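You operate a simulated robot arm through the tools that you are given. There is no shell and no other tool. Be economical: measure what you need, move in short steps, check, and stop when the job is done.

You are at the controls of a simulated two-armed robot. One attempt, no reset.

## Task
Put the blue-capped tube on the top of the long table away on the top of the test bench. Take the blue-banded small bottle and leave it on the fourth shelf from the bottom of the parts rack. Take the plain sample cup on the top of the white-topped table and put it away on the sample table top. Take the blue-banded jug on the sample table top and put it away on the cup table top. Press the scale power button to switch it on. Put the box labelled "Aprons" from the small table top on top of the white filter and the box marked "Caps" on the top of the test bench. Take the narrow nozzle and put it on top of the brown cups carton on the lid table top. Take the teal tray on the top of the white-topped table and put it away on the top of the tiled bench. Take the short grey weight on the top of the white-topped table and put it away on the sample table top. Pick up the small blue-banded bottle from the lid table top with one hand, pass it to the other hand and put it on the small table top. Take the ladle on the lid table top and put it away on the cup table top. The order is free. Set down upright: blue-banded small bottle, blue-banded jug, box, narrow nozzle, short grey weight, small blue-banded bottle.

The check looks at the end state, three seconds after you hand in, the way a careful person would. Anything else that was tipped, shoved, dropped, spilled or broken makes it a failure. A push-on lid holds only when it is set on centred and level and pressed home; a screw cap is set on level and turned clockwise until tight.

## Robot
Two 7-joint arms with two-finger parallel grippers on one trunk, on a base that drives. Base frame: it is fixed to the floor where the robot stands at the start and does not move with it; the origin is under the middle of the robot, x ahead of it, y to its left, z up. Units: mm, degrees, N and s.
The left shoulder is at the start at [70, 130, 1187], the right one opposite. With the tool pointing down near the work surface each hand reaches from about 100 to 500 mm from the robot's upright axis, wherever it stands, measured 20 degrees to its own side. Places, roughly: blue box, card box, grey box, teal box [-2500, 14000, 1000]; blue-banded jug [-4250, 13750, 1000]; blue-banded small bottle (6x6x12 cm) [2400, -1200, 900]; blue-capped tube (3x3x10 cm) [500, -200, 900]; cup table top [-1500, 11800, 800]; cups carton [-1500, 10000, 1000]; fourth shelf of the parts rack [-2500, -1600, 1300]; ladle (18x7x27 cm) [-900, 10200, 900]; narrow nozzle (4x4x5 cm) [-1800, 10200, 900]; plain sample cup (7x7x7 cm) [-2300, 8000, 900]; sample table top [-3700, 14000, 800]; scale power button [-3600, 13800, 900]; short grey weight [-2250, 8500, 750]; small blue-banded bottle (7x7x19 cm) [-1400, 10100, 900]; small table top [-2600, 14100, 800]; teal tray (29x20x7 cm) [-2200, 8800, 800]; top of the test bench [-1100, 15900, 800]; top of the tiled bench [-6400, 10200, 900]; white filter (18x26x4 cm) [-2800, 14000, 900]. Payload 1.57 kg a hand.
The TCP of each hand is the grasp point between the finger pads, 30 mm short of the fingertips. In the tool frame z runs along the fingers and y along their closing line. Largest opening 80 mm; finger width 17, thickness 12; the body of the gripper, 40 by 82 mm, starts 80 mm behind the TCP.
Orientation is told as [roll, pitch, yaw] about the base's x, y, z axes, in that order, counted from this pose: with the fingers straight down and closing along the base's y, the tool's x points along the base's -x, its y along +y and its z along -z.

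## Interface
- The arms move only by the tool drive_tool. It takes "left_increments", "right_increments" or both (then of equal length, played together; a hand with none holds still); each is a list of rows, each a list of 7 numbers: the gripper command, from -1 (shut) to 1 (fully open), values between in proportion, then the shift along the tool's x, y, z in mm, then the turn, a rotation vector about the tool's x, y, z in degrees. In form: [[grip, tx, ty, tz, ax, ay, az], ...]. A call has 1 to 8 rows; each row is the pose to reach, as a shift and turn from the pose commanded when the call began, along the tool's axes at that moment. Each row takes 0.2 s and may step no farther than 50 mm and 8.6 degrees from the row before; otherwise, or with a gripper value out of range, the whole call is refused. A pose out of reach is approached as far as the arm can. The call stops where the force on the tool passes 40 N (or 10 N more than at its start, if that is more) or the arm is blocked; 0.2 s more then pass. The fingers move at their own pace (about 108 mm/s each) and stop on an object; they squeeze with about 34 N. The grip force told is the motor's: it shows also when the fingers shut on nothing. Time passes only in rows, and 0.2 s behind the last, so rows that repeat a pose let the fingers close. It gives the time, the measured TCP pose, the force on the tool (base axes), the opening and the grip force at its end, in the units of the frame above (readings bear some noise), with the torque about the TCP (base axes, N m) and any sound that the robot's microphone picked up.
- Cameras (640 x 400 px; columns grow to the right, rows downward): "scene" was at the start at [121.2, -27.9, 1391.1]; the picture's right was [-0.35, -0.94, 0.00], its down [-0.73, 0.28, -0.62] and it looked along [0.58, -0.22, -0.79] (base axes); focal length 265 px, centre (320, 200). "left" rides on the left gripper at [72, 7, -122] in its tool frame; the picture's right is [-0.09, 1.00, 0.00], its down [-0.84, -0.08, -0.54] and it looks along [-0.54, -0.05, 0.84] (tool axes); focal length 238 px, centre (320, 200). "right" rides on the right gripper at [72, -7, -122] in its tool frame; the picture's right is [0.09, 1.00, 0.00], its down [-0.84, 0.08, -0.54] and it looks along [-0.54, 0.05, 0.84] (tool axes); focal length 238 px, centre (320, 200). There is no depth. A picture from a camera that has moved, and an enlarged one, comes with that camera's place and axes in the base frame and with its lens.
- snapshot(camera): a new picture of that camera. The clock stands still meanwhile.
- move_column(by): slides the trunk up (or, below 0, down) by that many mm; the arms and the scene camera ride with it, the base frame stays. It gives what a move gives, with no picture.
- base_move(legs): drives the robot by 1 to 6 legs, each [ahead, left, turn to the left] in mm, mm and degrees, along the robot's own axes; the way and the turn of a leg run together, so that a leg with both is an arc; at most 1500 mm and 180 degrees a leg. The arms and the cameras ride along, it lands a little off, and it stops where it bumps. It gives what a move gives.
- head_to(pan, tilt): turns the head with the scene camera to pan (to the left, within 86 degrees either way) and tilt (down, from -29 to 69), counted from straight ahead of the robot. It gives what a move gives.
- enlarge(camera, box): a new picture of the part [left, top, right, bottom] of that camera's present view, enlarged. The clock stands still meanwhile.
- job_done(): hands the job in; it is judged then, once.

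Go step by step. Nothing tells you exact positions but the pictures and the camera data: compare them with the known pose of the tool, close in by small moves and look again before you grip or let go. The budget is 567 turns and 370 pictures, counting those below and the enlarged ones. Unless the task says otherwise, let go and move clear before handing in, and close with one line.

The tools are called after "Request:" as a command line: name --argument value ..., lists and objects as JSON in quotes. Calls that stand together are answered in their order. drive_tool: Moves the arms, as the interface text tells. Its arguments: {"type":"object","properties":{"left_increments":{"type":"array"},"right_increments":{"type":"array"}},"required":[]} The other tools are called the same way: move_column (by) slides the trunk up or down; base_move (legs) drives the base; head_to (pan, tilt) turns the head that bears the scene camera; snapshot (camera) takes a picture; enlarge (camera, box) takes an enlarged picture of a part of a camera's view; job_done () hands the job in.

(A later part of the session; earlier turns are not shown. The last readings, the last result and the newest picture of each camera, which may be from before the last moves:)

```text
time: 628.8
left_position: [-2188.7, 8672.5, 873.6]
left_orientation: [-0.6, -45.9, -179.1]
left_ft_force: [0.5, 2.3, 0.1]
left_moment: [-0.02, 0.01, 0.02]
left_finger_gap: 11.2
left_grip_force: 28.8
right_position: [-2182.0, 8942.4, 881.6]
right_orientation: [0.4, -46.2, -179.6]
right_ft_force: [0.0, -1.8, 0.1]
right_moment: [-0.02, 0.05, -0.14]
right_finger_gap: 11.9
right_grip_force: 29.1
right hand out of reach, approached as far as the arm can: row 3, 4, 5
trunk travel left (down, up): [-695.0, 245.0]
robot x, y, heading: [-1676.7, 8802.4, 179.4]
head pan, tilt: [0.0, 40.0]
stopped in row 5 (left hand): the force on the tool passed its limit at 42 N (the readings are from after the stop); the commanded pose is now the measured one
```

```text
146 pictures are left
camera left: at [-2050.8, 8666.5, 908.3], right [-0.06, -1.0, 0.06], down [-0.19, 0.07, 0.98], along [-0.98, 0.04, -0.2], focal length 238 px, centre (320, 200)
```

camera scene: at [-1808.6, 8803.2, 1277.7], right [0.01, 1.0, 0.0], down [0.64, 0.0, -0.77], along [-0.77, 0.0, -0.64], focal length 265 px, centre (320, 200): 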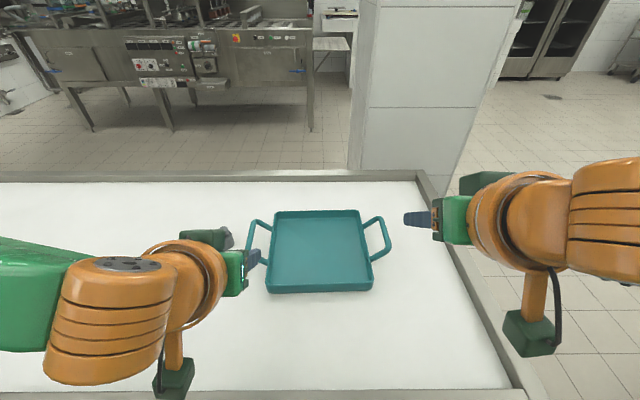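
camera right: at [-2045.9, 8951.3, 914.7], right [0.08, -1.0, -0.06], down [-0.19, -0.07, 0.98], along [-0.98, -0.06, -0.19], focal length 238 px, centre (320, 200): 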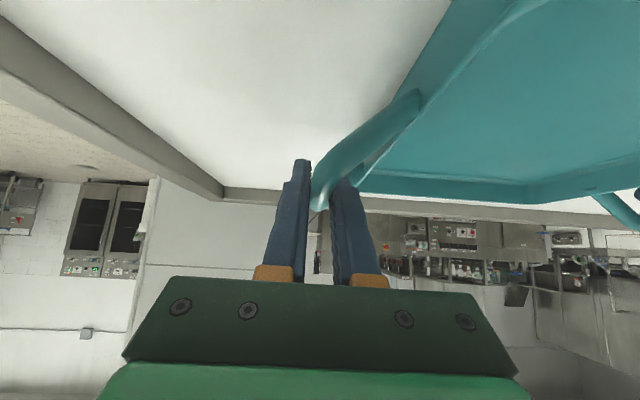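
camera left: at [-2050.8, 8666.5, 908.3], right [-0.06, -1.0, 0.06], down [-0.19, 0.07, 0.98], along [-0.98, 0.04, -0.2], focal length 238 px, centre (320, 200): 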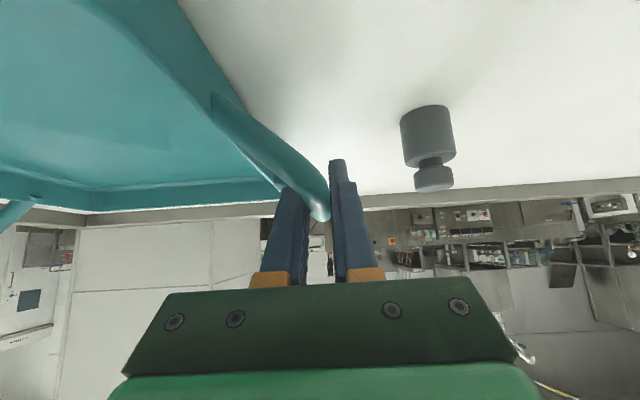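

Both bars gripped. Lift together slowly.

Request:
drive_tool --left_increments '[[-1, -7, 0, -7, 0, 0, 0], [-1, -20, 0, -19, 0, 0, 0], [-1, -36, 0, -35, 0, 0, 0], [-1, -54, 0, -52, 0, 0, 0], [-1, -72, 0, -70, 0, 0, 0], [-1, -72, 0, -70, 0, 0, 0]]' --right_increments '[[-1, -7, 0, -7, 0, 0, 0], [-1, -20, 0, -19, 0, 0, 0], [-1, -36, 0, -35, 0, 0, 0], [-1, -54, 0, -52, 0, 0, 0], [-1, -72, 0, -70, 0, 0, 0], [-1, -72, 0, -70, 0, 0, 0]]'

Request:
snapshot --camera "scene"

```text
time: 630.2
left_position: [-2188.4, 8671.0, 974.2]
left_orientation: [-0.7, -45.8, -179.3]
left_ft_force: [1.0, 21.6, -2.0]
left_moment: [-0.24, -0.02, 0.06]
left_finger_gap: 11.4
left_grip_force: 29.0
right_position: [-2180.5, 8942.8, 982.6]
right_orientation: [0.7, -46.2, -179.5]
right_ft_force: [-2.8, -21.4, -1.0]
right_moment: [0.06, 0.03, -0.39]
right_finger_gap: 11.8
right_grip_force: 29.3
trunk travel left (down, up): [-695.0, 245.0]
robot x, y, heading: [-1676.0, 8803.3, 179.7]
head pan, tilt: [0.0, 40.0]
```

```text
145 pictures are left
camera scene: at [-1811.1, 8803.1, 1277.4], right [0.01, 1.0, 0.0], down [0.64, 0.0, -0.77], along [-0.77, 0.0, -0.64], focal length 265 px, centre (320, 200)
```

scene: 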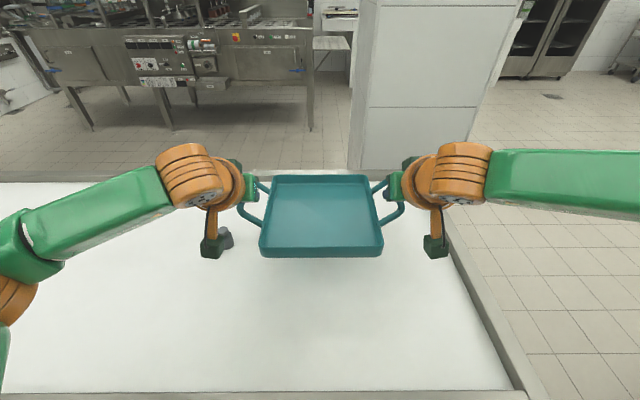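

Tray is level in both hands. I relax the sideways pull a little, back off and take the route west north of the pillar.

Request:
drive_tool --left_increments '[[-1, 0, -2, 0, 0, 0, 0], [-1, 0, -2, 0, 0, 0, 0]]' --right_increments '[[-1, 0, 2, 0, 0, 0, 0], [-1, 0, 2, 0, 0, 0, 0]]'

Request:
base_move --legs '[[-230, 0, 0.2], [0, -757, 0], [754, 0, 0]]'

Request:
snapshot --camera "scene"

```text
time: 630.8
left_position: [-2187.6, 8673.5, 974.7]
left_orientation: [-0.5, -45.8, -179.1]
left_ft_force: [1.9, 2.5, -1.3]
left_moment: [0.01, 0.04, -0.26]
left_finger_gap: 11.2
left_grip_force: 29.0
right_position: [-2182.4, 8943.3, 983.0]
right_orientation: [0.4, -46.2, -179.8]
right_ft_force: [-0.9, -3.1, -2.0]
right_moment: [0.0, -0.08, -0.16]
right_finger_gap: 11.5
right_grip_force: 28.9
trunk travel left (down, up): [-695.0, 245.0]
robot x, y, heading: [-1677.0, 8805.0, 179.5]
head pan, tilt: [0.0, 40.0]
```

```text
time: 639.9
left_position: [-2694.0, 9439.3, 973.9]
left_orientation: [-0.5, -45.8, -179.4]
left_ft_force: [2.0, -33.4, -1.5]
left_moment: [0.34, 0.01, -0.55]
left_finger_gap: 11.2
left_grip_force: 28.7
right_position: [-2687.2, 9709.2, 982.4]
right_orientation: [0.3, -46.1, -180.0]
right_ft_force: [-1.8, 33.2, -0.7]
right_moment: [-0.04, 0.04, -0.09]
right_finger_gap: 11.3
right_grip_force: 28.8
trunk travel left (down, up): [-695.0, 245.0]
robot x, y, heading: [-2183.1, 9568.4, 179.5]
head pan, tilt: [0.0, 40.0]
```

```text
144 pictures are left
camera scene: at [-2316.9, 9568.1, 1277.5], right [0.01, 1.0, 0.0], down [0.64, -0.01, -0.77], along [-0.77, 0.01, -0.64], focal length 265 px, centre (320, 200)
```

scene: 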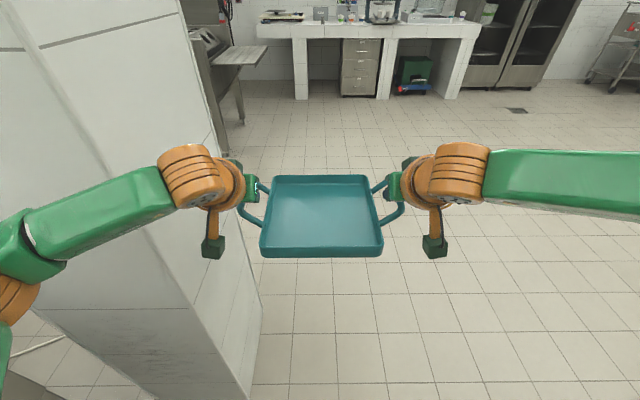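

Clear of the pillar by a little. I shift north 340 mm, then go west toward the tiled bench.

Request:
base_move --legs '[[0, -340, 0.3], [1500, 0, 0], [1400, 0, 0]]'

Request:
head_to --pan 0 --tilt 28

Request:
snapshot --camera "scene"

```text
time: 641.8
left_position: [-2723.8, 9758.5, 973.0]
left_orientation: [-0.3, -45.7, 171.0]
left_ft_force: [1.9, 1.2, -1.2]
left_moment: [-0.01, 0.05, -0.17]
left_finger_gap: 11.3
left_grip_force: 28.7
right_position: [-2672.7, 10022.3, 981.0]
right_orientation: [0.5, -46.1, 170.4]
right_ft_force: [-1.0, -0.1, -2.0]
right_moment: [-0.04, -0.04, -0.05]
right_finger_gap: 11.6
right_grip_force: 29.3
trunk travel left (down, up): [-695.0, 245.0]
robot x, y, heading: [-2199.2, 9797.1, 169.8]
head pan, tilt: [0.0, 40.0]
stopped in leg 1: the robot was blocked; the commanded pose is now the measured one
```

```text
time: 642.6
left_position: [-2723.4, 9756.1, 973.1]
left_orientation: [-0.3, -45.8, 171.0]
left_ft_force: [1.9, -0.2, -0.5]
left_moment: [0.0, 0.01, -0.26]
left_finger_gap: 11.4
left_grip_force: 28.9
right_position: [-2669.8, 10022.0, 980.4]
right_orientation: [0.4, -46.2, 170.4]
right_ft_force: [-1.8, -0.6, -0.3]
right_moment: [0.0, 0.03, -0.11]
right_finger_gap: 11.5
right_grip_force: 28.8
trunk travel left (down, up): [-695.0, 245.0]
robot x, y, heading: [-2201.0, 9796.6, 169.9]
head pan, tilt: [0.0, 28.0]
```

```text
143 pictures are left
camera scene: at [-2335.8, 9821.8, 1295.9], right [0.18, 0.98, 0.0], down [0.46, -0.08, -0.88], along [-0.87, 0.16, -0.47], focal length 265 px, centre (320, 200)
```

scene: 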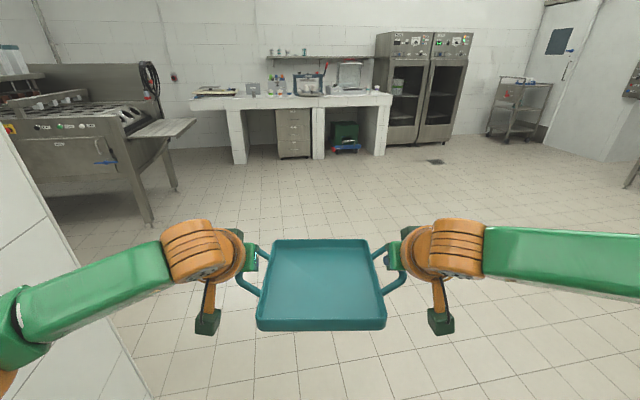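

The base brushed the lid table's end and stopped. I go straight ahead west, straighten, and continue.

Request:
base_move --legs '[[450, 0, 0], [0, 0, 10], [1500, 0, 0], [1000, 0, 0]]'

Request:
snapshot --camera "scene"

```text
time: 657.8
left_position: [-5649.4, 9769.6, 973.9]
left_orientation: [-0.4, -45.9, -179.8]
left_ft_force: [1.3, 0.0, -0.9]
left_moment: [0.0, 0.03, -0.22]
left_finger_gap: 11.3
left_grip_force: 29.1
right_position: [-5640.4, 10038.8, 980.8]
right_orientation: [0.4, -46.2, 179.5]
right_ft_force: [-1.7, -0.5, -1.0]
right_moment: [-0.01, -0.01, -0.13]
right_finger_gap: 11.2
right_grip_force: 29.1
trunk travel left (down, up): [-695.0, 245.0]
robot x, y, heading: [-5136.2, 9895.2, 178.7]
head pan, tilt: [0.0, 28.0]
```

```text
142 pictures are left
camera scene: at [-5277.4, 9895.5, 1296.0], right [0.02, 1.0, 0.0], down [0.47, -0.01, -0.88], along [-0.88, 0.02, -0.47], focal length 265 px, centre (320, 200)
```

scene: 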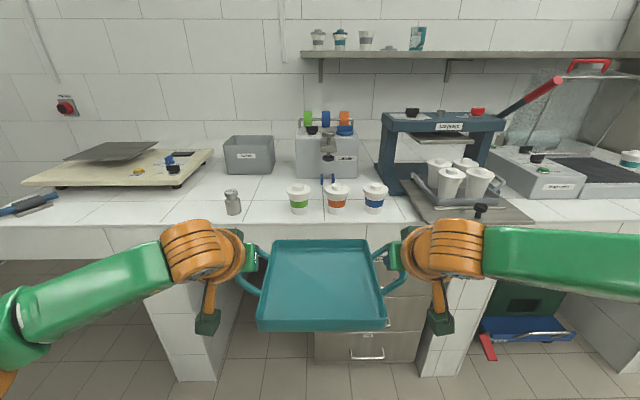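

The bench's free front-left area (in front of the scale) fits the tray. I shift left and approach, then look.

Request:
base_move --legs '[[0, 0, 1.3], [0, 535, 0], [180, 0, 0]]'

Request:
head_to --pan 0 --tilt 30

Request:
snapshot --camera "scene"

Request:
snapshot --camera "left"

Request:
snapshot --camera "right"

```text
time: 662.3
left_position: [-5823.6, 9220.5, 974.7]
left_orientation: [-0.4, -45.7, -178.6]
left_ft_force: [0.8, 0.5, -0.8]
left_moment: [-0.03, 0.02, -0.22]
left_finger_gap: 11.4
left_grip_force: 28.7
right_position: [-5820.7, 9490.8, 984.3]
right_orientation: [0.3, -46.3, -179.1]
right_ft_force: [-1.1, -0.4, -1.5]
right_moment: [0.0, 0.0, -0.13]
right_finger_gap: 11.8
right_grip_force: 29.3
trunk travel left (down, up): [-695.0, 245.0]
robot x, y, heading: [-5311.6, 9356.2, -179.4]
head pan, tilt: [0.0, 28.0]
```

```text
time: 663.0
left_position: [-5824.8, 9221.5, 973.8]
left_orientation: [-0.5, -45.7, -178.7]
left_ft_force: [1.4, 0.9, -1.1]
left_moment: [-0.01, 0.08, -0.22]
left_finger_gap: 11.4
left_grip_force: 27.9
right_position: [-5822.9, 9490.9, 980.7]
right_orientation: [0.4, -46.3, -179.1]
right_ft_force: [-1.7, -0.4, -0.5]
right_moment: [0.02, -0.05, -0.11]
right_finger_gap: 11.7
right_grip_force: 29.3
trunk travel left (down, up): [-695.0, 245.0]
robot x, y, heading: [-5314.3, 9355.2, -179.7]
head pan, tilt: [0.0, 30.0]
```

```text
141 pictures are left
camera scene: at [-5455.5, 9355.0, 1292.8], right [0.0, 1.0, 0.0], down [0.5, 0.0, -0.87], along [-0.87, 0.0, -0.5], focal length 265 px, centre (320, 200)
```

scene: 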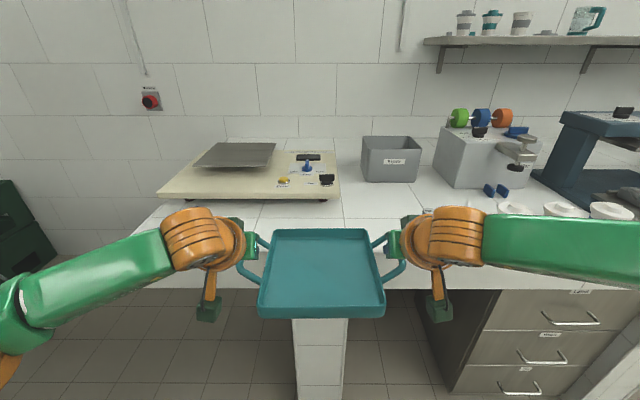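

```text
140 pictures are left
camera left: at [-5688.6, 9216.7, 1008.2], right [-0.04, -1.0, 0.06], down [-0.2, 0.07, 0.98], along [-0.98, 0.03, -0.2], focal length 238 px, centre (320, 200)
```

left: 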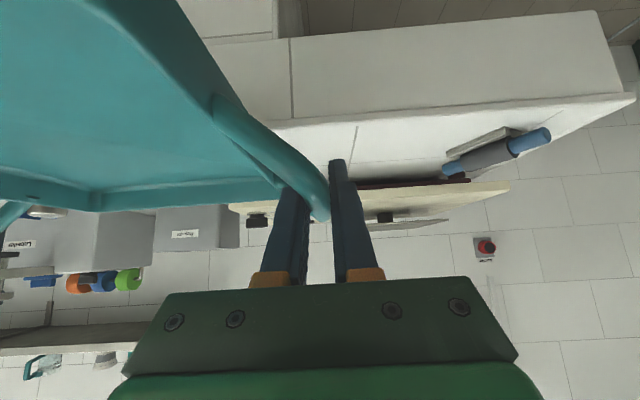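

```text
139 pictures are left
camera right: at [-5685.5, 9500.5, 1015.0], right [0.08, -0.99, -0.06], down [-0.19, -0.08, 0.98], along [-0.98, -0.07, -0.19], focal length 238 px, centre (320, 200)
```

right: 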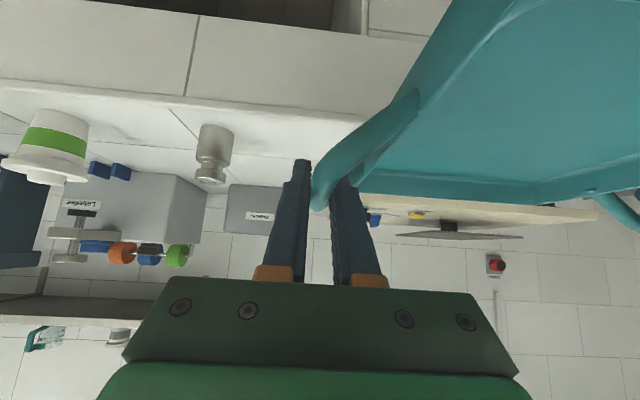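

Bench top ≈ z 865, front edge x≈-5925. Drive in 210 mm so the tray lies between edge and scale, then check.

Request:
base_move --legs '[[212, 0, -0.3]]'

Request:
snapshot --camera "scene"

Request:
snapshot --camera "right"

Request:
snapshot --camera "left"

```text
time: 664.6
left_position: [-6037.9, 9223.3, 973.0]
left_orientation: [-0.4, -45.9, -179.0]
left_ft_force: [1.9, 1.1, -1.4]
left_moment: [-0.01, 0.05, -0.22]
left_finger_gap: 11.3
left_grip_force: 29.6
right_position: [-6032.2, 9493.6, 981.8]
right_orientation: [0.3, -46.2, -179.6]
right_ft_force: [-1.2, -0.8, -0.4]
right_moment: [-0.04, 0.01, -0.11]
right_finger_gap: 11.5
right_grip_force: 29.3
trunk travel left (down, up): [-695.0, 245.0]
robot x, y, heading: [-5528.3, 9351.6, 180.0]
head pan, tilt: [0.0, 30.0]
```

```text
138 pictures are left
camera scene: at [-5665.7, 9355.6, 1293.0], right [0.0, 1.0, 0.0], down [0.5, 0.0, -0.87], along [-0.87, 0.0, -0.5], focal length 265 px, centre (320, 200)
```

scene: 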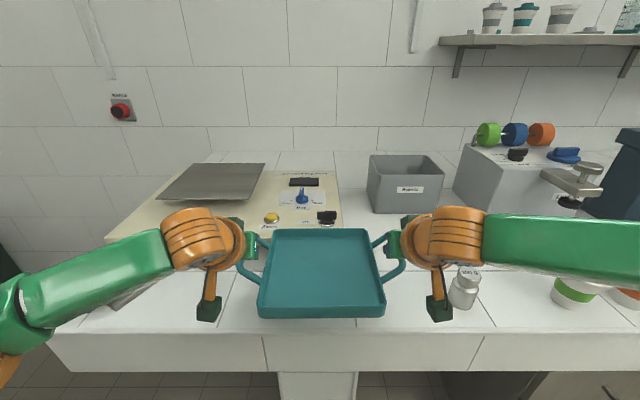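

```text
137 pictures are left
camera right: at [-5895.1, 9502.5, 1015.5], right [0.08, -1.0, -0.06], down [-0.19, -0.08, 0.98], along [-0.98, -0.06, -0.19], focal length 238 px, centre (320, 200)
```

right: 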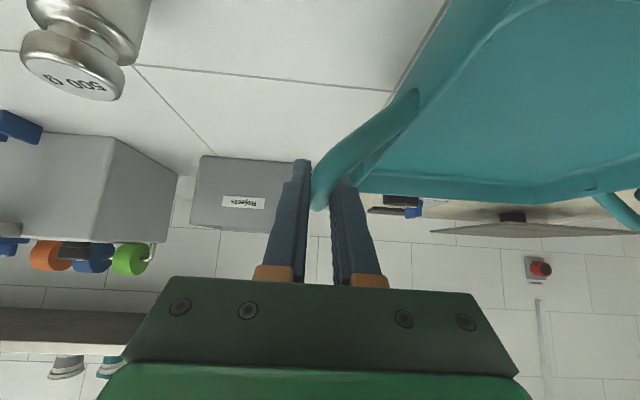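

```text
136 pictures are left
camera left: at [-5900.0, 9218.7, 1008.8], right [-0.05, -1.0, 0.06], down [-0.2, 0.07, 0.98], along [-0.98, 0.04, -0.2], focal length 238 px, centre (320, 200)
```

left: 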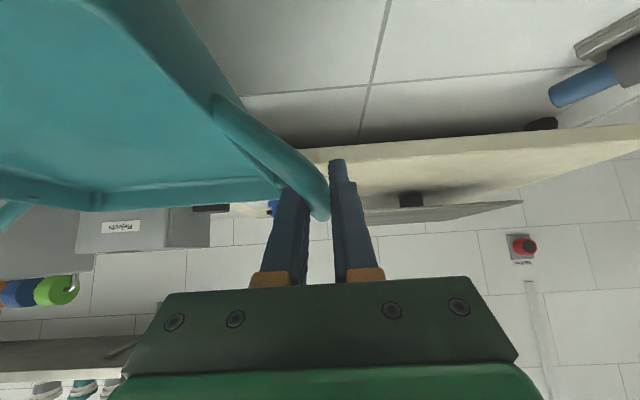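

Tray's near edge would be right at the bench edge; I go 18 mm further, then lower both hands to contact.

Request:
base_move --legs '[[20, 0, 0]]'

Request:
drive_tool --left_increments '[[-1, 10, 0, 10, 0, 0, 0], [-1, 20, 0, 19, 0, 0, 0], [-1, 26, 0, 25, 0, 0, 0], [-1, 30, 0, 29, 0, 0, 0], [-1, 34, 0, 33, 0, 0, 0]]' --right_increments '[[-1, 10, 0, 10, 0, 0, 0], [-1, 20, 0, 19, 0, 0, 0], [-1, 26, 0, 25, 0, 0, 0], [-1, 30, 0, 29, 0, 0, 0], [-1, 34, 0, 33, 0, 0, 0]]'

Request:
snapshot --camera "scene"

Request:
snapshot --camera "left"

```text
time: 665.4
left_position: [-6055.3, 9225.1, 975.1]
left_orientation: [-0.4, -45.9, -178.9]
left_ft_force: [2.0, 0.5, -1.0]
left_moment: [-0.02, 0.02, -0.22]
left_finger_gap: 11.4
left_grip_force: 28.5
right_position: [-6050.3, 9495.3, 983.1]
right_orientation: [0.4, -46.5, -179.5]
right_ft_force: [-1.1, -0.3, -0.4]
right_moment: [-0.01, -0.05, -0.08]
right_finger_gap: 11.4
right_grip_force: 28.7
trunk travel left (down, up): [-695.0, 245.0]
robot x, y, heading: [-5544.9, 9357.0, 180.0]
head pan, tilt: [0.0, 30.0]
```

```text
time: 666.6
left_position: [-6048.3, 9224.0, 931.2]
left_orientation: [-0.4, -46.4, -178.9]
left_ft_force: [7.5, -2.6, 6.7]
left_moment: [0.01, 0.83, -0.09]
left_finger_gap: 11.4
left_grip_force: 28.5
right_position: [-6044.2, 9492.8, 939.3]
right_orientation: [0.5, -46.8, -179.6]
right_ft_force: [8.7, 4.2, 10.6]
right_moment: [0.0, 0.72, -0.02]
right_finger_gap: 11.7
right_grip_force: 29.5
trunk travel left (down, up): [-695.0, 245.0]
robot x, y, heading: [-5546.7, 9360.6, 180.0]
head pan, tilt: [0.0, 30.0]
```

```text
135 pictures are left
camera scene: at [-5673.5, 9355.7, 1294.4], right [0.0, 1.0, 0.0], down [0.49, 0.0, -0.87], along [-0.87, 0.0, -0.49], focal length 265 px, centre (320, 200)
```

scene: 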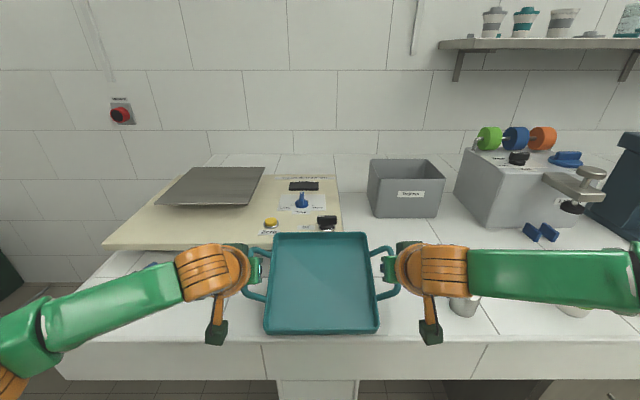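

```text
134 pictures are left
camera left: at [-5911.0, 9218.8, 964.8], right [-0.05, -1.0, 0.06], down [-0.19, 0.07, 0.98], along [-0.98, 0.04, -0.19], focal length 238 px, centre (320, 200)
```

left: 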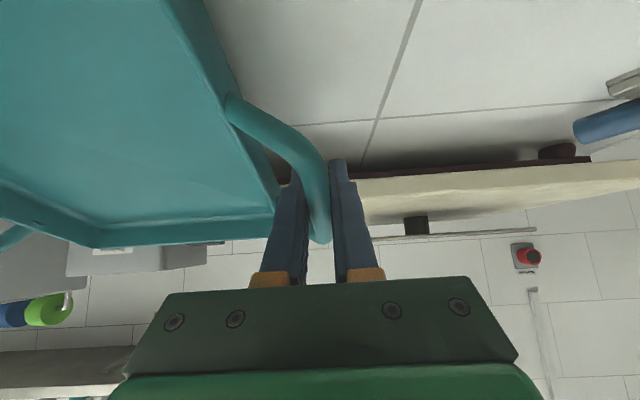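

The far rim is touching the scale's edge. I lift again, back off 18 mm, and re-lower.

Request:
drive_tool --left_increments '[[-1, -10, 0, -10, 0, 0, 0], [-1, -20, 0, -20, 0, 0, 0], [-1, -28, 0, -27, 0, 0, 0]]' --right_increments '[[-1, -10, 0, -10, 0, 0, 0], [-1, -20, 0, -20, 0, 0, 0], [-1, -28, 0, -27, 0, 0, 0]]'

Request:
base_move --legs '[[-20, 0, 0]]'

Request:
snapshot --camera "left"

Request:
snapshot --camera "scene"

```text
time: 667.4
left_position: [-6057.8, 9224.0, 964.5]
left_orientation: [-0.3, -45.6, -178.8]
left_ft_force: [0.2, -6.5, -1.6]
left_moment: [0.05, 0.19, -0.13]
left_finger_gap: 11.1
left_grip_force: 28.9
right_position: [-6052.5, 9492.0, 974.2]
right_orientation: [0.5, -46.1, -179.5]
right_ft_force: [0.1, 5.1, -1.2]
right_moment: [0.0, -0.22, 0.07]
right_finger_gap: 11.2
right_grip_force: 28.8
trunk travel left (down, up): [-695.0, 245.0]
robot x, y, heading: [-5544.4, 9355.1, 179.6]
head pan, tilt: [0.0, 30.0]
```

```text
time: 668.2
left_position: [-6041.9, 9223.7, 962.6]
left_orientation: [-0.4, -45.5, -178.9]
left_ft_force: [0.0, -9.2, -0.8]
left_moment: [0.11, -0.07, -0.21]
left_finger_gap: 11.2
left_grip_force: 28.9
right_position: [-6036.9, 9494.3, 972.0]
right_orientation: [0.3, -46.0, -179.5]
right_ft_force: [-0.6, 9.2, -1.3]
right_moment: [-0.06, 0.02, 0.07]
right_finger_gap: 11.3
right_grip_force: 28.9
trunk travel left (down, up): [-695.0, 245.0]
robot x, y, heading: [-5529.5, 9358.4, 179.9]
head pan, tilt: [0.0, 30.0]
```

```text
133 pictures are left
camera left: at [-5904.2, 9218.9, 997.8], right [-0.05, -1.0, 0.06], down [-0.2, 0.07, 0.98], along [-0.98, 0.04, -0.2], focal length 238 px, centre (320, 200)
```

left: 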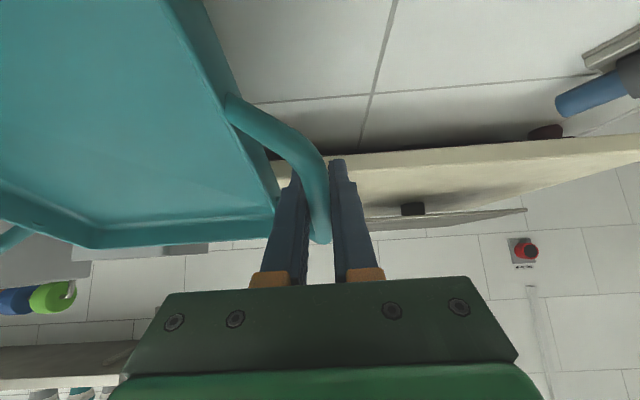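

```text
132 pictures are left
camera scene: at [-5671.4, 9355.6, 1292.3], right [0.0, 1.0, 0.0], down [0.5, 0.0, -0.86], along [-0.86, 0.0, -0.5], focal length 265 px, centre (320, 200)
```

scene: 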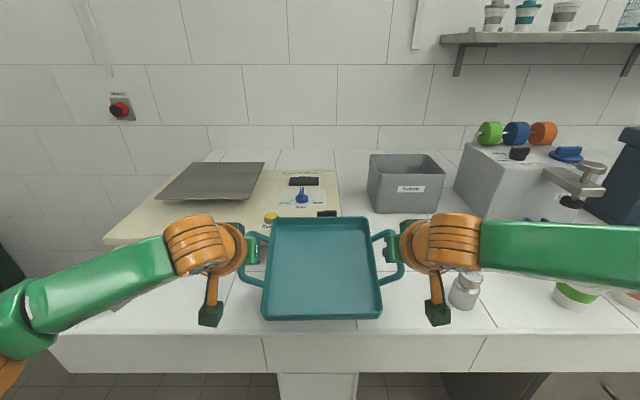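

The tray tipped slightly in the grips from that contact; pressing its near edge gently onto the bench will level it. Lower again in steps.

Request:
drive_tool --left_increments '[[-1, 8, 0, 8, 0, 0, 0], [-1, 15, 0, 15, 0, 0, 0], [-1, 21, 0, 20, 0, 0, 0], [-1, 25, 0, 24, 0, 0, 0], [-1, 28, 0, 27, 0, 0, 0]]' --right_increments '[[-1, 8, 0, 8, 0, 0, 0], [-1, 15, 0, 15, 0, 0, 0], [-1, 21, 0, 20, 0, 0, 0], [-1, 25, 0, 24, 0, 0, 0], [-1, 28, 0, 27, 0, 0, 0]]'

Request:
snapshot --camera "scene"

Request:
snapshot --camera "left"

```text
time: 669.4
left_position: [-6036.5, 9223.2, 927.4]
left_orientation: [-0.5, -46.0, -179.0]
left_ft_force: [0.5, -4.9, 8.3]
left_moment: [0.03, -0.49, -0.14]
left_finger_gap: 11.2
left_grip_force: 28.2
right_position: [-6030.2, 9494.4, 936.1]
right_orientation: [0.4, -46.3, -179.6]
right_ft_force: [-0.6, 4.3, 2.3]
right_moment: [-0.01, -0.58, 0.06]
right_finger_gap: 11.2
right_grip_force: 28.9
trunk travel left (down, up): [-695.0, 245.0]
robot x, y, heading: [-5531.9, 9356.0, 179.9]
head pan, tilt: [0.0, 30.0]
```

```text
131 pictures are left
camera scene: at [-5663.7, 9355.9, 1293.5], right [0.0, 1.0, 0.0], down [0.5, 0.0, -0.87], along [-0.87, 0.0, -0.5], focal length 265 px, centre (320, 200)
```

scene: 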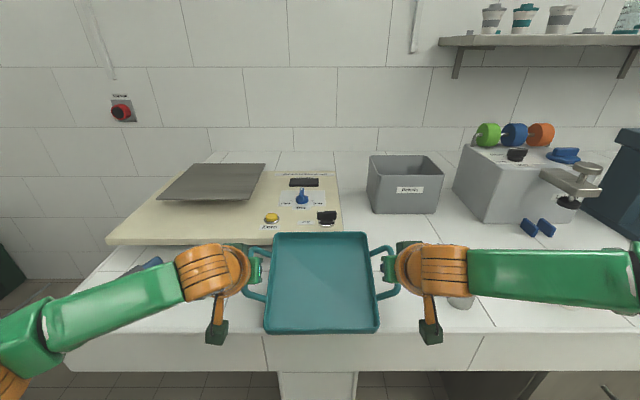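

```text
130 pictures are left
camera left: at [-5898.7, 9219.3, 961.9], right [-0.05, -1.0, 0.06], down [-0.19, 0.07, 0.98], along [-0.98, 0.04, -0.2], focal length 238 px, centre (320, 200)
```

left: 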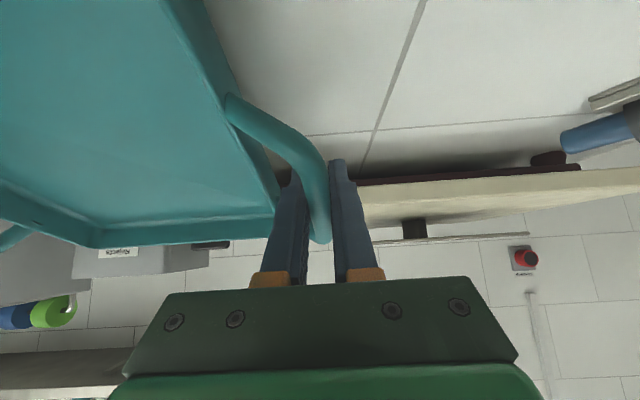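

Near edge is on the bench. Continue lowering so the tray levels.

Request:
drive_tool --left_increments '[[-1, 2, 0, 2, 0, 0, 0], [-1, 4, 0, 4, 0, 0, 0], [-1, 6, 0, 6, 0, 0, 0], [-1, 8, 0, 8, 0, 0, 0], [-1, 10, 0, 10, 0, 0, 0]]' --right_increments '[[-1, 2, 0, 2, 0, 0, 0], [-1, 4, 0, 4, 0, 0, 0], [-1, 6, 0, 6, 0, 0, 0], [-1, 8, 0, 8, 0, 0, 0], [-1, 10, 0, 10, 0, 0, 0]]'

Request:
snapshot --camera "scene"

```text
time: 670.6
left_position: [-6034.3, 9223.8, 913.6]
left_orientation: [-0.2, -46.0, -178.9]
left_ft_force: [-1.3, -10.7, 16.4]
left_moment: [0.12, -1.01, -0.29]
left_finger_gap: 11.2
left_grip_force: 29.4
right_position: [-6030.4, 9494.3, 923.1]
right_orientation: [0.4, -46.4, -179.7]
right_ft_force: [-1.5, 10.8, 7.7]
right_moment: [-0.07, -0.86, 0.06]
right_finger_gap: 11.6
right_grip_force: 29.4
trunk travel left (down, up): [-695.0, 245.0]
robot x, y, heading: [-5526.2, 9360.9, 180.0]
head pan, tilt: [0.0, 30.0]
```

```text
129 pictures are left
camera scene: at [-5662.8, 9356.2, 1293.4], right [0.0, 1.0, 0.0], down [0.5, 0.0, -0.87], along [-0.87, 0.0, -0.5], focal length 265 px, centre (320, 200)
```

scene: 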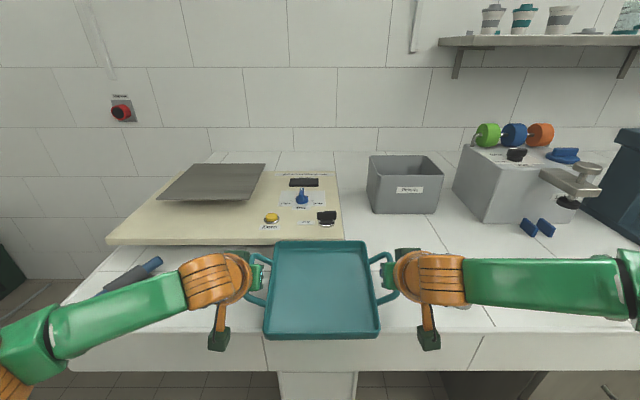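

Request:
drive_tool --left_increments '[[-1, 2, 0, 2, 0, 0, 0], [-1, 4, 0, 4, 0, 0, 0], [-1, 6, 0, 6, 0, 0, 0], [-1, 8, 0, 8, 0, 0, 0]]' --right_increments '[[-1, 2, 0, 2, 0, 0, 0], [-1, 4, 0, 4, 0, 0, 0], [-1, 6, 0, 6, 0, 0, 0], [-1, 8, 0, 8, 0, 0, 0]]'

Request:
snapshot --camera "left"

Request:
snapshot --camera "right"

```text
time: 671.6
left_position: [-6036.4, 9224.3, 901.6]
left_orientation: [-0.2, -45.9, -178.8]
left_ft_force: [-3.8, -12.3, 16.0]
left_moment: [0.19, -1.21, -0.4]
left_finger_gap: 11.5
left_grip_force: 28.8
right_position: [-6031.9, 9495.3, 912.4]
right_orientation: [0.4, -46.3, -179.7]
right_ft_force: [-5.1, 12.0, 14.6]
right_moment: [-0.08, -0.9, 0.14]
right_finger_gap: 11.3
right_grip_force: 29.0
trunk travel left (down, up): [-695.0, 245.0]
robot x, y, heading: [-5521.7, 9356.6, 180.0]
head pan, tilt: [0.0, 30.0]
```

```text
128 pictures are left
camera left: at [-5899.0, 9219.3, 936.0], right [-0.05, -1.0, 0.06], down [-0.19, 0.07, 0.98], along [-0.98, 0.04, -0.2], focal length 238 px, centre (320, 200)
```

left: 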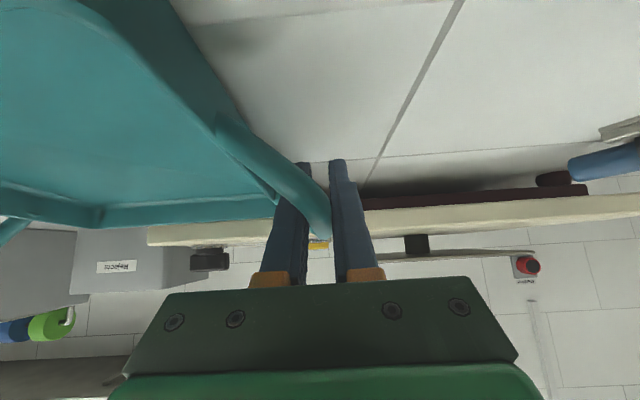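

```text
127 pictures are left
camera right: at [-5895.1, 9502.5, 944.2], right [0.07, -1.0, -0.06], down [-0.18, -0.07, 0.98], along [-0.98, -0.06, -0.19], focal length 238 px, centre (320, 200)
```

right: 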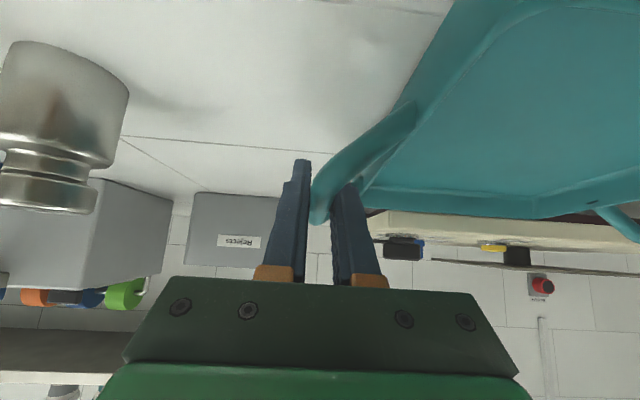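

Nearly level now. Open both hands and draw back along the fingers.

Request:
drive_tool --left_increments '[[-1, 2, 0, 2, 0, 0, 0], [-0.5, 2, 0, 2, 0, 0, 0], [-0.2, 2, 0, 2, 0, 0, 0], [-0.2, 2, 0, 0, 0, 0, 0], [-0.2, 2, 0, -30, 0, 0, 0], [-0.2, 2, 0, -65, 0, 0, 0], [-0.2, 2, 0, -105, 0, 0, 0], [-0.2, 2, 0, -145, 0, 0, 0]]' --right_increments '[[-1, 2, 0, 2, 0, 0, 0], [-0.5, 2, 0, 2, 0, 0, 0], [-0.2, 2, 0, 2, 0, 0, 0], [-0.2, 2, 0, 0, 0, 0, 0], [-0.2, 2, 0, -30, 0, 0, 0], [-0.2, 2, 0, -65, 0, 0, 0], [-0.2, 2, 0, -105, 0, 0, 0], [-0.2, 2, 0, -145, 0, 0, 0]]'

Request:
snapshot --camera "scene"

Request:
snapshot --camera "left"

```text
time: 673.4
left_position: [-5929.9, 9226.0, 1001.0]
left_orientation: [-0.3, -46.0, -178.9]
left_ft_force: [0.2, 0.1, -0.2]
left_moment: [0.02, 0.0, 0.01]
left_finger_gap: 32.0
left_grip_force: 0.2
right_position: [-5925.2, 9495.7, 1009.0]
right_orientation: [0.2, -46.5, -179.6]
right_ft_force: [0.9, -0.3, 0.6]
right_moment: [0.02, 0.05, 0.0]
right_finger_gap: 32.3
right_grip_force: 0.1
trunk travel left (down, up): [-695.0, 245.0]
robot x, y, heading: [-5525.5, 9358.1, 180.0]
head pan, tilt: [0.0, 30.0]
```

```text
126 pictures are left
camera scene: at [-5663.2, 9355.8, 1293.3], right [0.0, 1.0, 0.0], down [0.5, 0.0, -0.87], along [-0.87, 0.0, -0.5], focal length 265 px, centre (320, 200)
```

scene: 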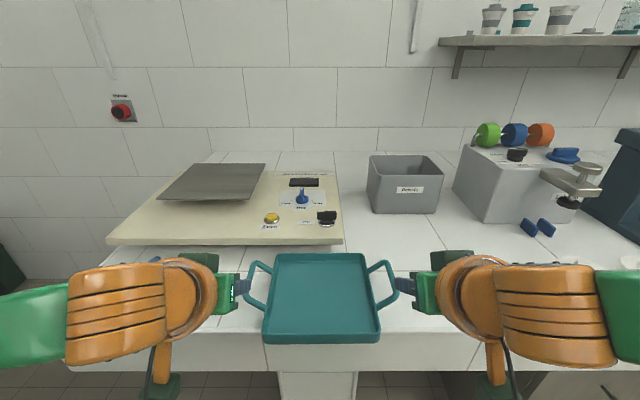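

```text
125 pictures are left
camera left: at [-5792.4, 9220.2, 1035.0], right [-0.05, -1.0, 0.06], down [-0.19, 0.07, 0.98], along [-0.98, 0.04, -0.2], focal length 238 px, centre (320, 200)
```

left: 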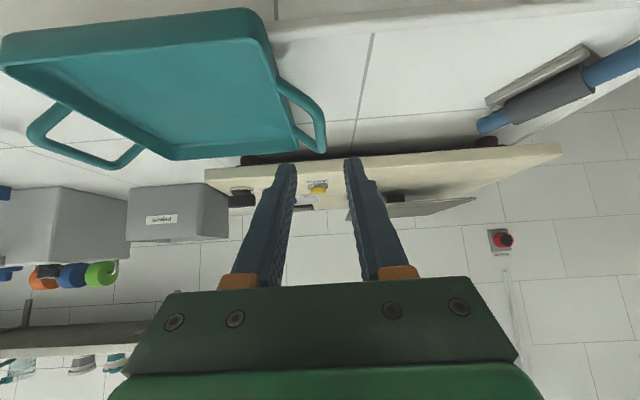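

Tray is down. I check how much it overhangs the bench edge.

Request:
enlarge --camera "scene" --box '[200, 230, 440, 380]'

```text
2.67 times, centred on (320, 305) of scene
camera zoom: at [-5663.2, 9355.8, 1293.3], right [0.0, 1.0, 0.0], down [0.5, 0.0, -0.87], along [-0.87, 0.0, -0.5], focal length 707 px, centre (320, -80)
```

zoom: 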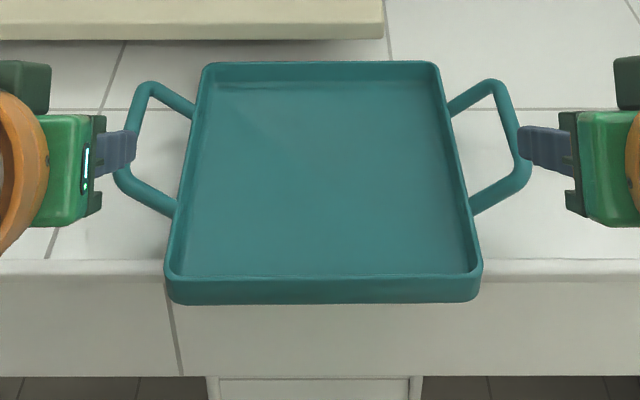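

It is stable with about 2 cm over the edge. Now the weight: drive back east, facing east, passing north of the pillar.

Request:
base_move --legs '[[-100, 0, 0], [0, 0, 180], [0, 540, 0], [1500, 0, 0], [1490, 0, 0]]'

Request:
snapshot --camera "scene"

```text
time: 698.7
left_position: [-2052.4, 10105.7, 998.4]
left_orientation: [-0.4, -45.9, 2.3]
left_ft_force: [0.0, 1.1, 0.6]
left_moment: [-0.01, -0.01, -0.01]
left_finger_gap: 32.1
left_grip_force: 0.0
right_position: [-2052.6, 9832.1, 1008.1]
right_orientation: [0.3, -46.3, 1.6]
right_ft_force: [-0.4, 0.1, 0.5]
right_moment: [-0.01, 0.01, 0.0]
right_finger_gap: 32.0
right_grip_force: 0.1
trunk travel left (down, up): [-695.0, 245.0]
robot x, y, heading: [-2456.1, 9965.7, 1.4]
head pan, tilt: [0.0, 30.0]
```

```text
123 pictures are left
camera scene: at [-2315.0, 9966.4, 1292.9], right [0.02, -1.0, 0.0], down [-0.5, -0.01, -0.87], along [0.87, 0.02, -0.5], focal length 265 px, centre (320, 200)
```

scene: 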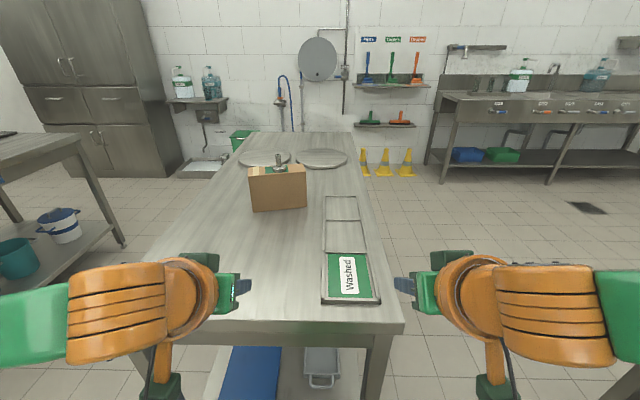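

Lid table and nozzle are fine. Continue round to the east side of the white table.

Request:
base_move --legs '[[156, 0, -1.4], [0, -510, 0], [850, 0, 0], [0, 0, -180], [0, 760, 0]]'

Request:
head_to --pan 0 --tilt 38

Request:
snapshot --camera "scene"

Request:
snapshot --camera "left"

```text
time: 717.8
left_position: [-1821.2, 8548.1, 998.7]
left_orientation: [-0.4, -45.8, -176.2]
left_ft_force: [0.0, 0.4, 0.0]
left_moment: [0.0, 0.01, -0.01]
left_finger_gap: 32.0
left_grip_force: 0.1
right_position: [-1828.0, 8818.8, 1008.3]
right_orientation: [0.4, -46.3, -176.9]
right_ft_force: [0.2, -0.2, -0.6]
right_moment: [-0.01, 0.0, 0.01]
right_finger_gap: 31.9
right_grip_force: 0.1
trunk travel left (down, up): [-695.0, 245.0]
robot x, y, heading: [-1424.2, 8695.4, -177.4]
head pan, tilt: [0.0, 30.0]
```

```text
time: 718.4
left_position: [-1821.6, 8548.2, 1000.4]
left_orientation: [-0.5, -45.8, -176.0]
left_ft_force: [-0.4, -0.2, 0.5]
left_moment: [0.0, 0.0, 0.0]
left_finger_gap: 31.8
left_grip_force: 0.1
right_position: [-1829.3, 8817.7, 1008.4]
right_orientation: [0.3, -46.2, -176.7]
right_ft_force: [-0.4, 0.2, 0.0]
right_moment: [-0.01, 0.02, -0.01]
right_finger_gap: 32.0
right_grip_force: 0.1
trunk travel left (down, up): [-695.0, 245.0]
robot x, y, heading: [-1423.8, 8697.6, -177.2]
head pan, tilt: [0.0, 38.0]
```

```text
122 pictures are left
camera scene: at [-1557.8, 8691.3, 1280.6], right [-0.05, 1.0, 0.0], down [0.61, 0.03, -0.79], along [-0.79, -0.04, -0.62], focal length 265 px, centre (320, 200)
```

scene: 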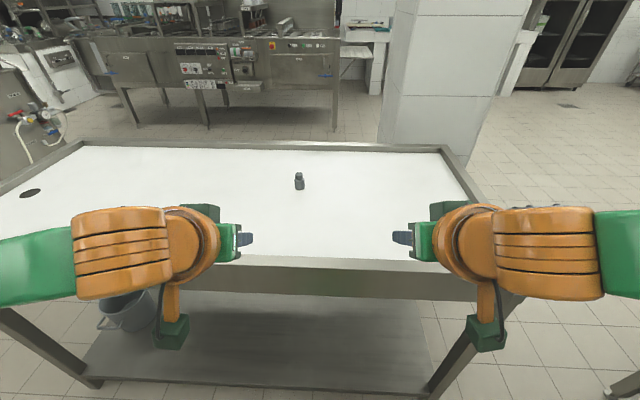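

```text
121 pictures are left
camera left: at [-1684.1, 8549.8, 1034.0], right [0.0, -1.0, 0.06], down [-0.2, 0.06, 0.98], along [-0.98, -0.01, -0.2], focal length 238 px, centre (320, 200)
```

left: 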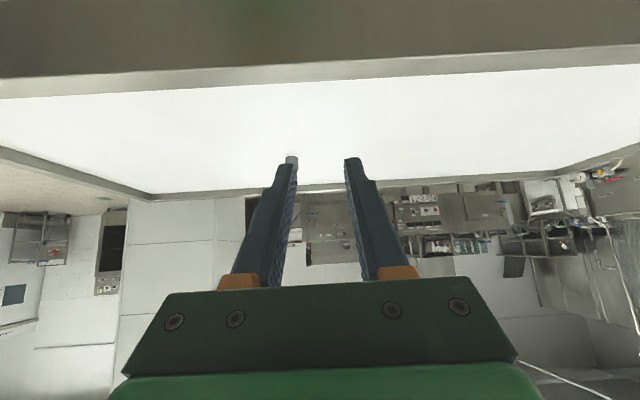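

Weight at (-2199, 8597). Straighten and move in, then line up the left hand.

Request:
base_move --legs '[[0, -30, -2.8], [250, 0, 0]]'

Request:
snapshot --camera "left"

Request:
snapshot --camera "scene"

```text
time: 720.7
left_position: [-2078.3, 8597.2, 998.7]
left_orientation: [-0.4, -45.9, -179.0]
left_ft_force: [0.5, -0.7, 0.7]
left_moment: [-0.01, 0.02, -0.01]
left_finger_gap: 31.9
left_grip_force: 0.1
right_position: [-2075.1, 8867.5, 1008.3]
right_orientation: [0.4, -46.3, -179.6]
right_ft_force: [-1.1, -0.3, 0.3]
right_moment: [0.0, 0.0, 0.0]
right_finger_gap: 32.1
right_grip_force: 0.1
trunk travel left (down, up): [-695.0, 245.0]
robot x, y, heading: [-1674.4, 8726.4, 179.6]
head pan, tilt: [0.0, 38.0]
```

```text
120 pictures are left
camera left: at [-1942.1, 8592.9, 1034.4], right [-0.05, -1.0, 0.06], down [-0.2, 0.07, 0.98], along [-0.98, 0.04, -0.2], focal length 238 px, centre (320, 200)
```

left: 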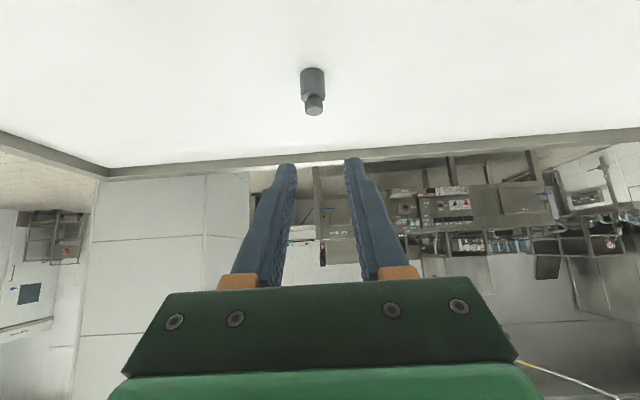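

```text
119 pictures are left
camera scene: at [-1808.8, 8728.3, 1280.7], right [0.0, 1.0, 0.0], down [0.61, 0.0, -0.79], along [-0.79, 0.0, -0.61], focal length 265 px, centre (320, 200)
```

scene: 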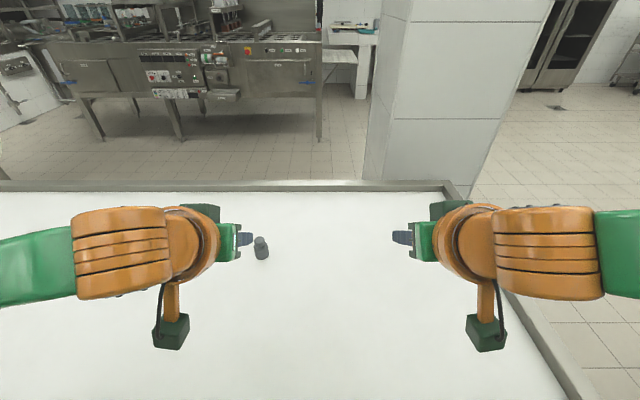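

Weight triangulated at (-2195, 8603), surface z 820. Moving to pre-grasp.

Request:
drive_tool --left_increments '[[0.12, 10, -2, 30, 0, 0, 0], [0.12, 20, -5, 60, 0, 0, 0], [0.12, 31, -7, 90, 0, 0, 0], [0.12, 31, -7, 90, 0, 0, 0]]'

Request:
snapshot --camera "left"

```text
time: 721.7
left_position: [-2122.9, 8605.9, 914.4]
left_orientation: [-0.5, -45.8, -178.9]
left_ft_force: [0.6, -0.3, -0.6]
left_moment: [-0.02, 0.02, 0.01]
left_finger_gap: 44.8
left_grip_force: 0.0
right_position: [-2075.9, 8867.9, 1009.1]
right_orientation: [0.3, -46.2, -179.6]
right_ft_force: [0.8, -0.3, 0.0]
right_moment: [-0.01, -0.02, 0.02]
right_finger_gap: 32.1
right_grip_force: 0.1
trunk travel left (down, up): [-695.0, 245.0]
robot x, y, heading: [-1671.3, 8728.3, 179.8]
head pan, tilt: [0.0, 38.0]
```

```text
118 pictures are left
camera left: at [-1986.4, 8600.2, 948.7], right [-0.05, -1.0, 0.06], down [-0.2, 0.07, 0.98], along [-0.98, 0.04, -0.2], focal length 238 px, centre (320, 200)
```

left: 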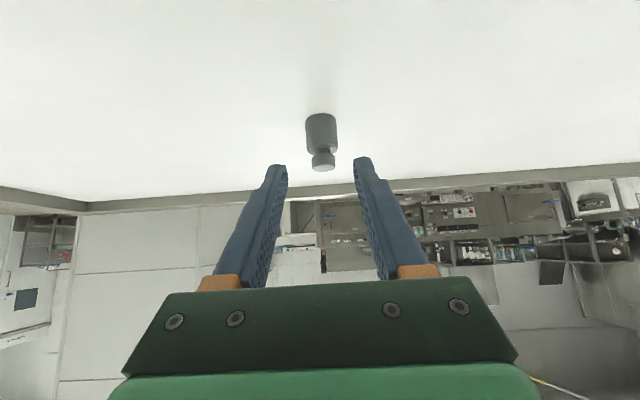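

Aligned. Advance, close and lift.

Request:
drive_tool --left_increments '[[0.12, 0, 2, 35, 0, 0, 0], [0.12, 0, 2, 70, 0, 0, 0], [0.12, 0, 2, 93, 0, 0, 0], [-1, 0, 2, 93, 0, 0, 0], [-1, 0, 2, 93, 0, 0, 0], [-1, 0, 2, 93, 0, 0, 0]]'

Request:
snapshot --camera "left"

```text
time: 723.1
left_position: [-2185.3, 8599.6, 854.9]
left_orientation: [-0.6, -46.5, -178.8]
left_ft_force: [0.7, -13.1, 30.4]
left_moment: [-0.89, 0.47, 0.3]
left_finger_gap: 28.6
left_grip_force: 34.2
right_position: [-2068.3, 8865.1, 1012.2]
right_orientation: [0.1, -46.6, -179.4]
right_ft_force: [-0.2, 0.3, -0.3]
right_moment: [-0.02, 0.0, 0.02]
right_finger_gap: 32.1
right_grip_force: 0.0
trunk travel left (down, up): [-695.0, 245.0]
robot x, y, heading: [-1672.4, 8731.7, 180.0]
head pan, tilt: [0.0, 38.0]
```

```text
117 pictures are left
camera left: at [-2047.5, 8594.5, 887.7], right [-0.05, -1.0, 0.06], down [-0.18, 0.07, 0.98], along [-0.98, 0.03, -0.19], focal length 238 px, centre (320, 200)
```

left: 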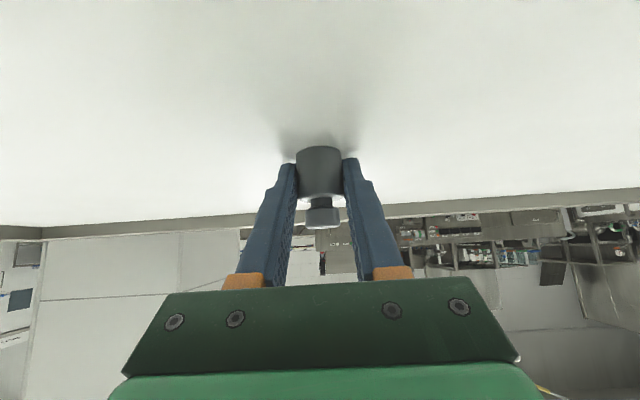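

Weight gripped near the fingertips. Lift and check.

Request:
drive_tool --left_increments '[[-1, -10, 0, -10, 0, 0, 0], [-1, -30, 0, -29, 0, 0, 0], [-1, -60, 0, -58, 0, 0, 0], [-1, -90, 0, -87, 0, 0, 0], [-1, -110, 0, -106, 0, 0, 0], [-1, -110, 0, -106, 0, 0, 0]]'

Request:
snapshot --camera "left"

```text
time: 724.5
left_position: [-2190.3, 8601.4, 1001.5]
left_orientation: [-0.4, -45.8, -178.9]
left_ft_force: [0.2, -0.8, -1.5]
left_moment: [0.06, -0.01, -0.01]
left_finger_gap: 28.3
left_grip_force: 34.1
right_position: [-2075.0, 8867.0, 1007.3]
right_orientation: [0.4, -46.2, -179.6]
right_ft_force: [-0.1, -0.2, 0.1]
right_moment: [-0.02, 0.01, 0.02]
right_finger_gap: 32.0
right_grip_force: 0.2
trunk travel left (down, up): [-695.0, 245.0]
robot x, y, heading: [-1674.6, 8730.4, 180.0]
head pan, tilt: [0.0, 38.0]
```

```text
116 pictures are left
camera left: at [-2054.2, 8596.5, 1036.5], right [-0.05, -1.0, 0.06], down [-0.2, 0.07, 0.98], along [-0.98, 0.04, -0.2], focal length 238 px, centre (320, 200)
```

left: 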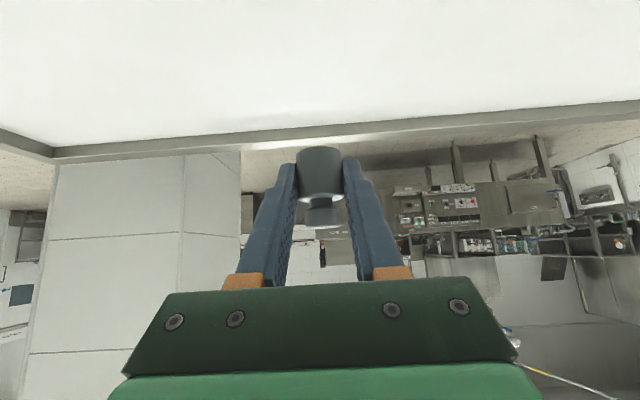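

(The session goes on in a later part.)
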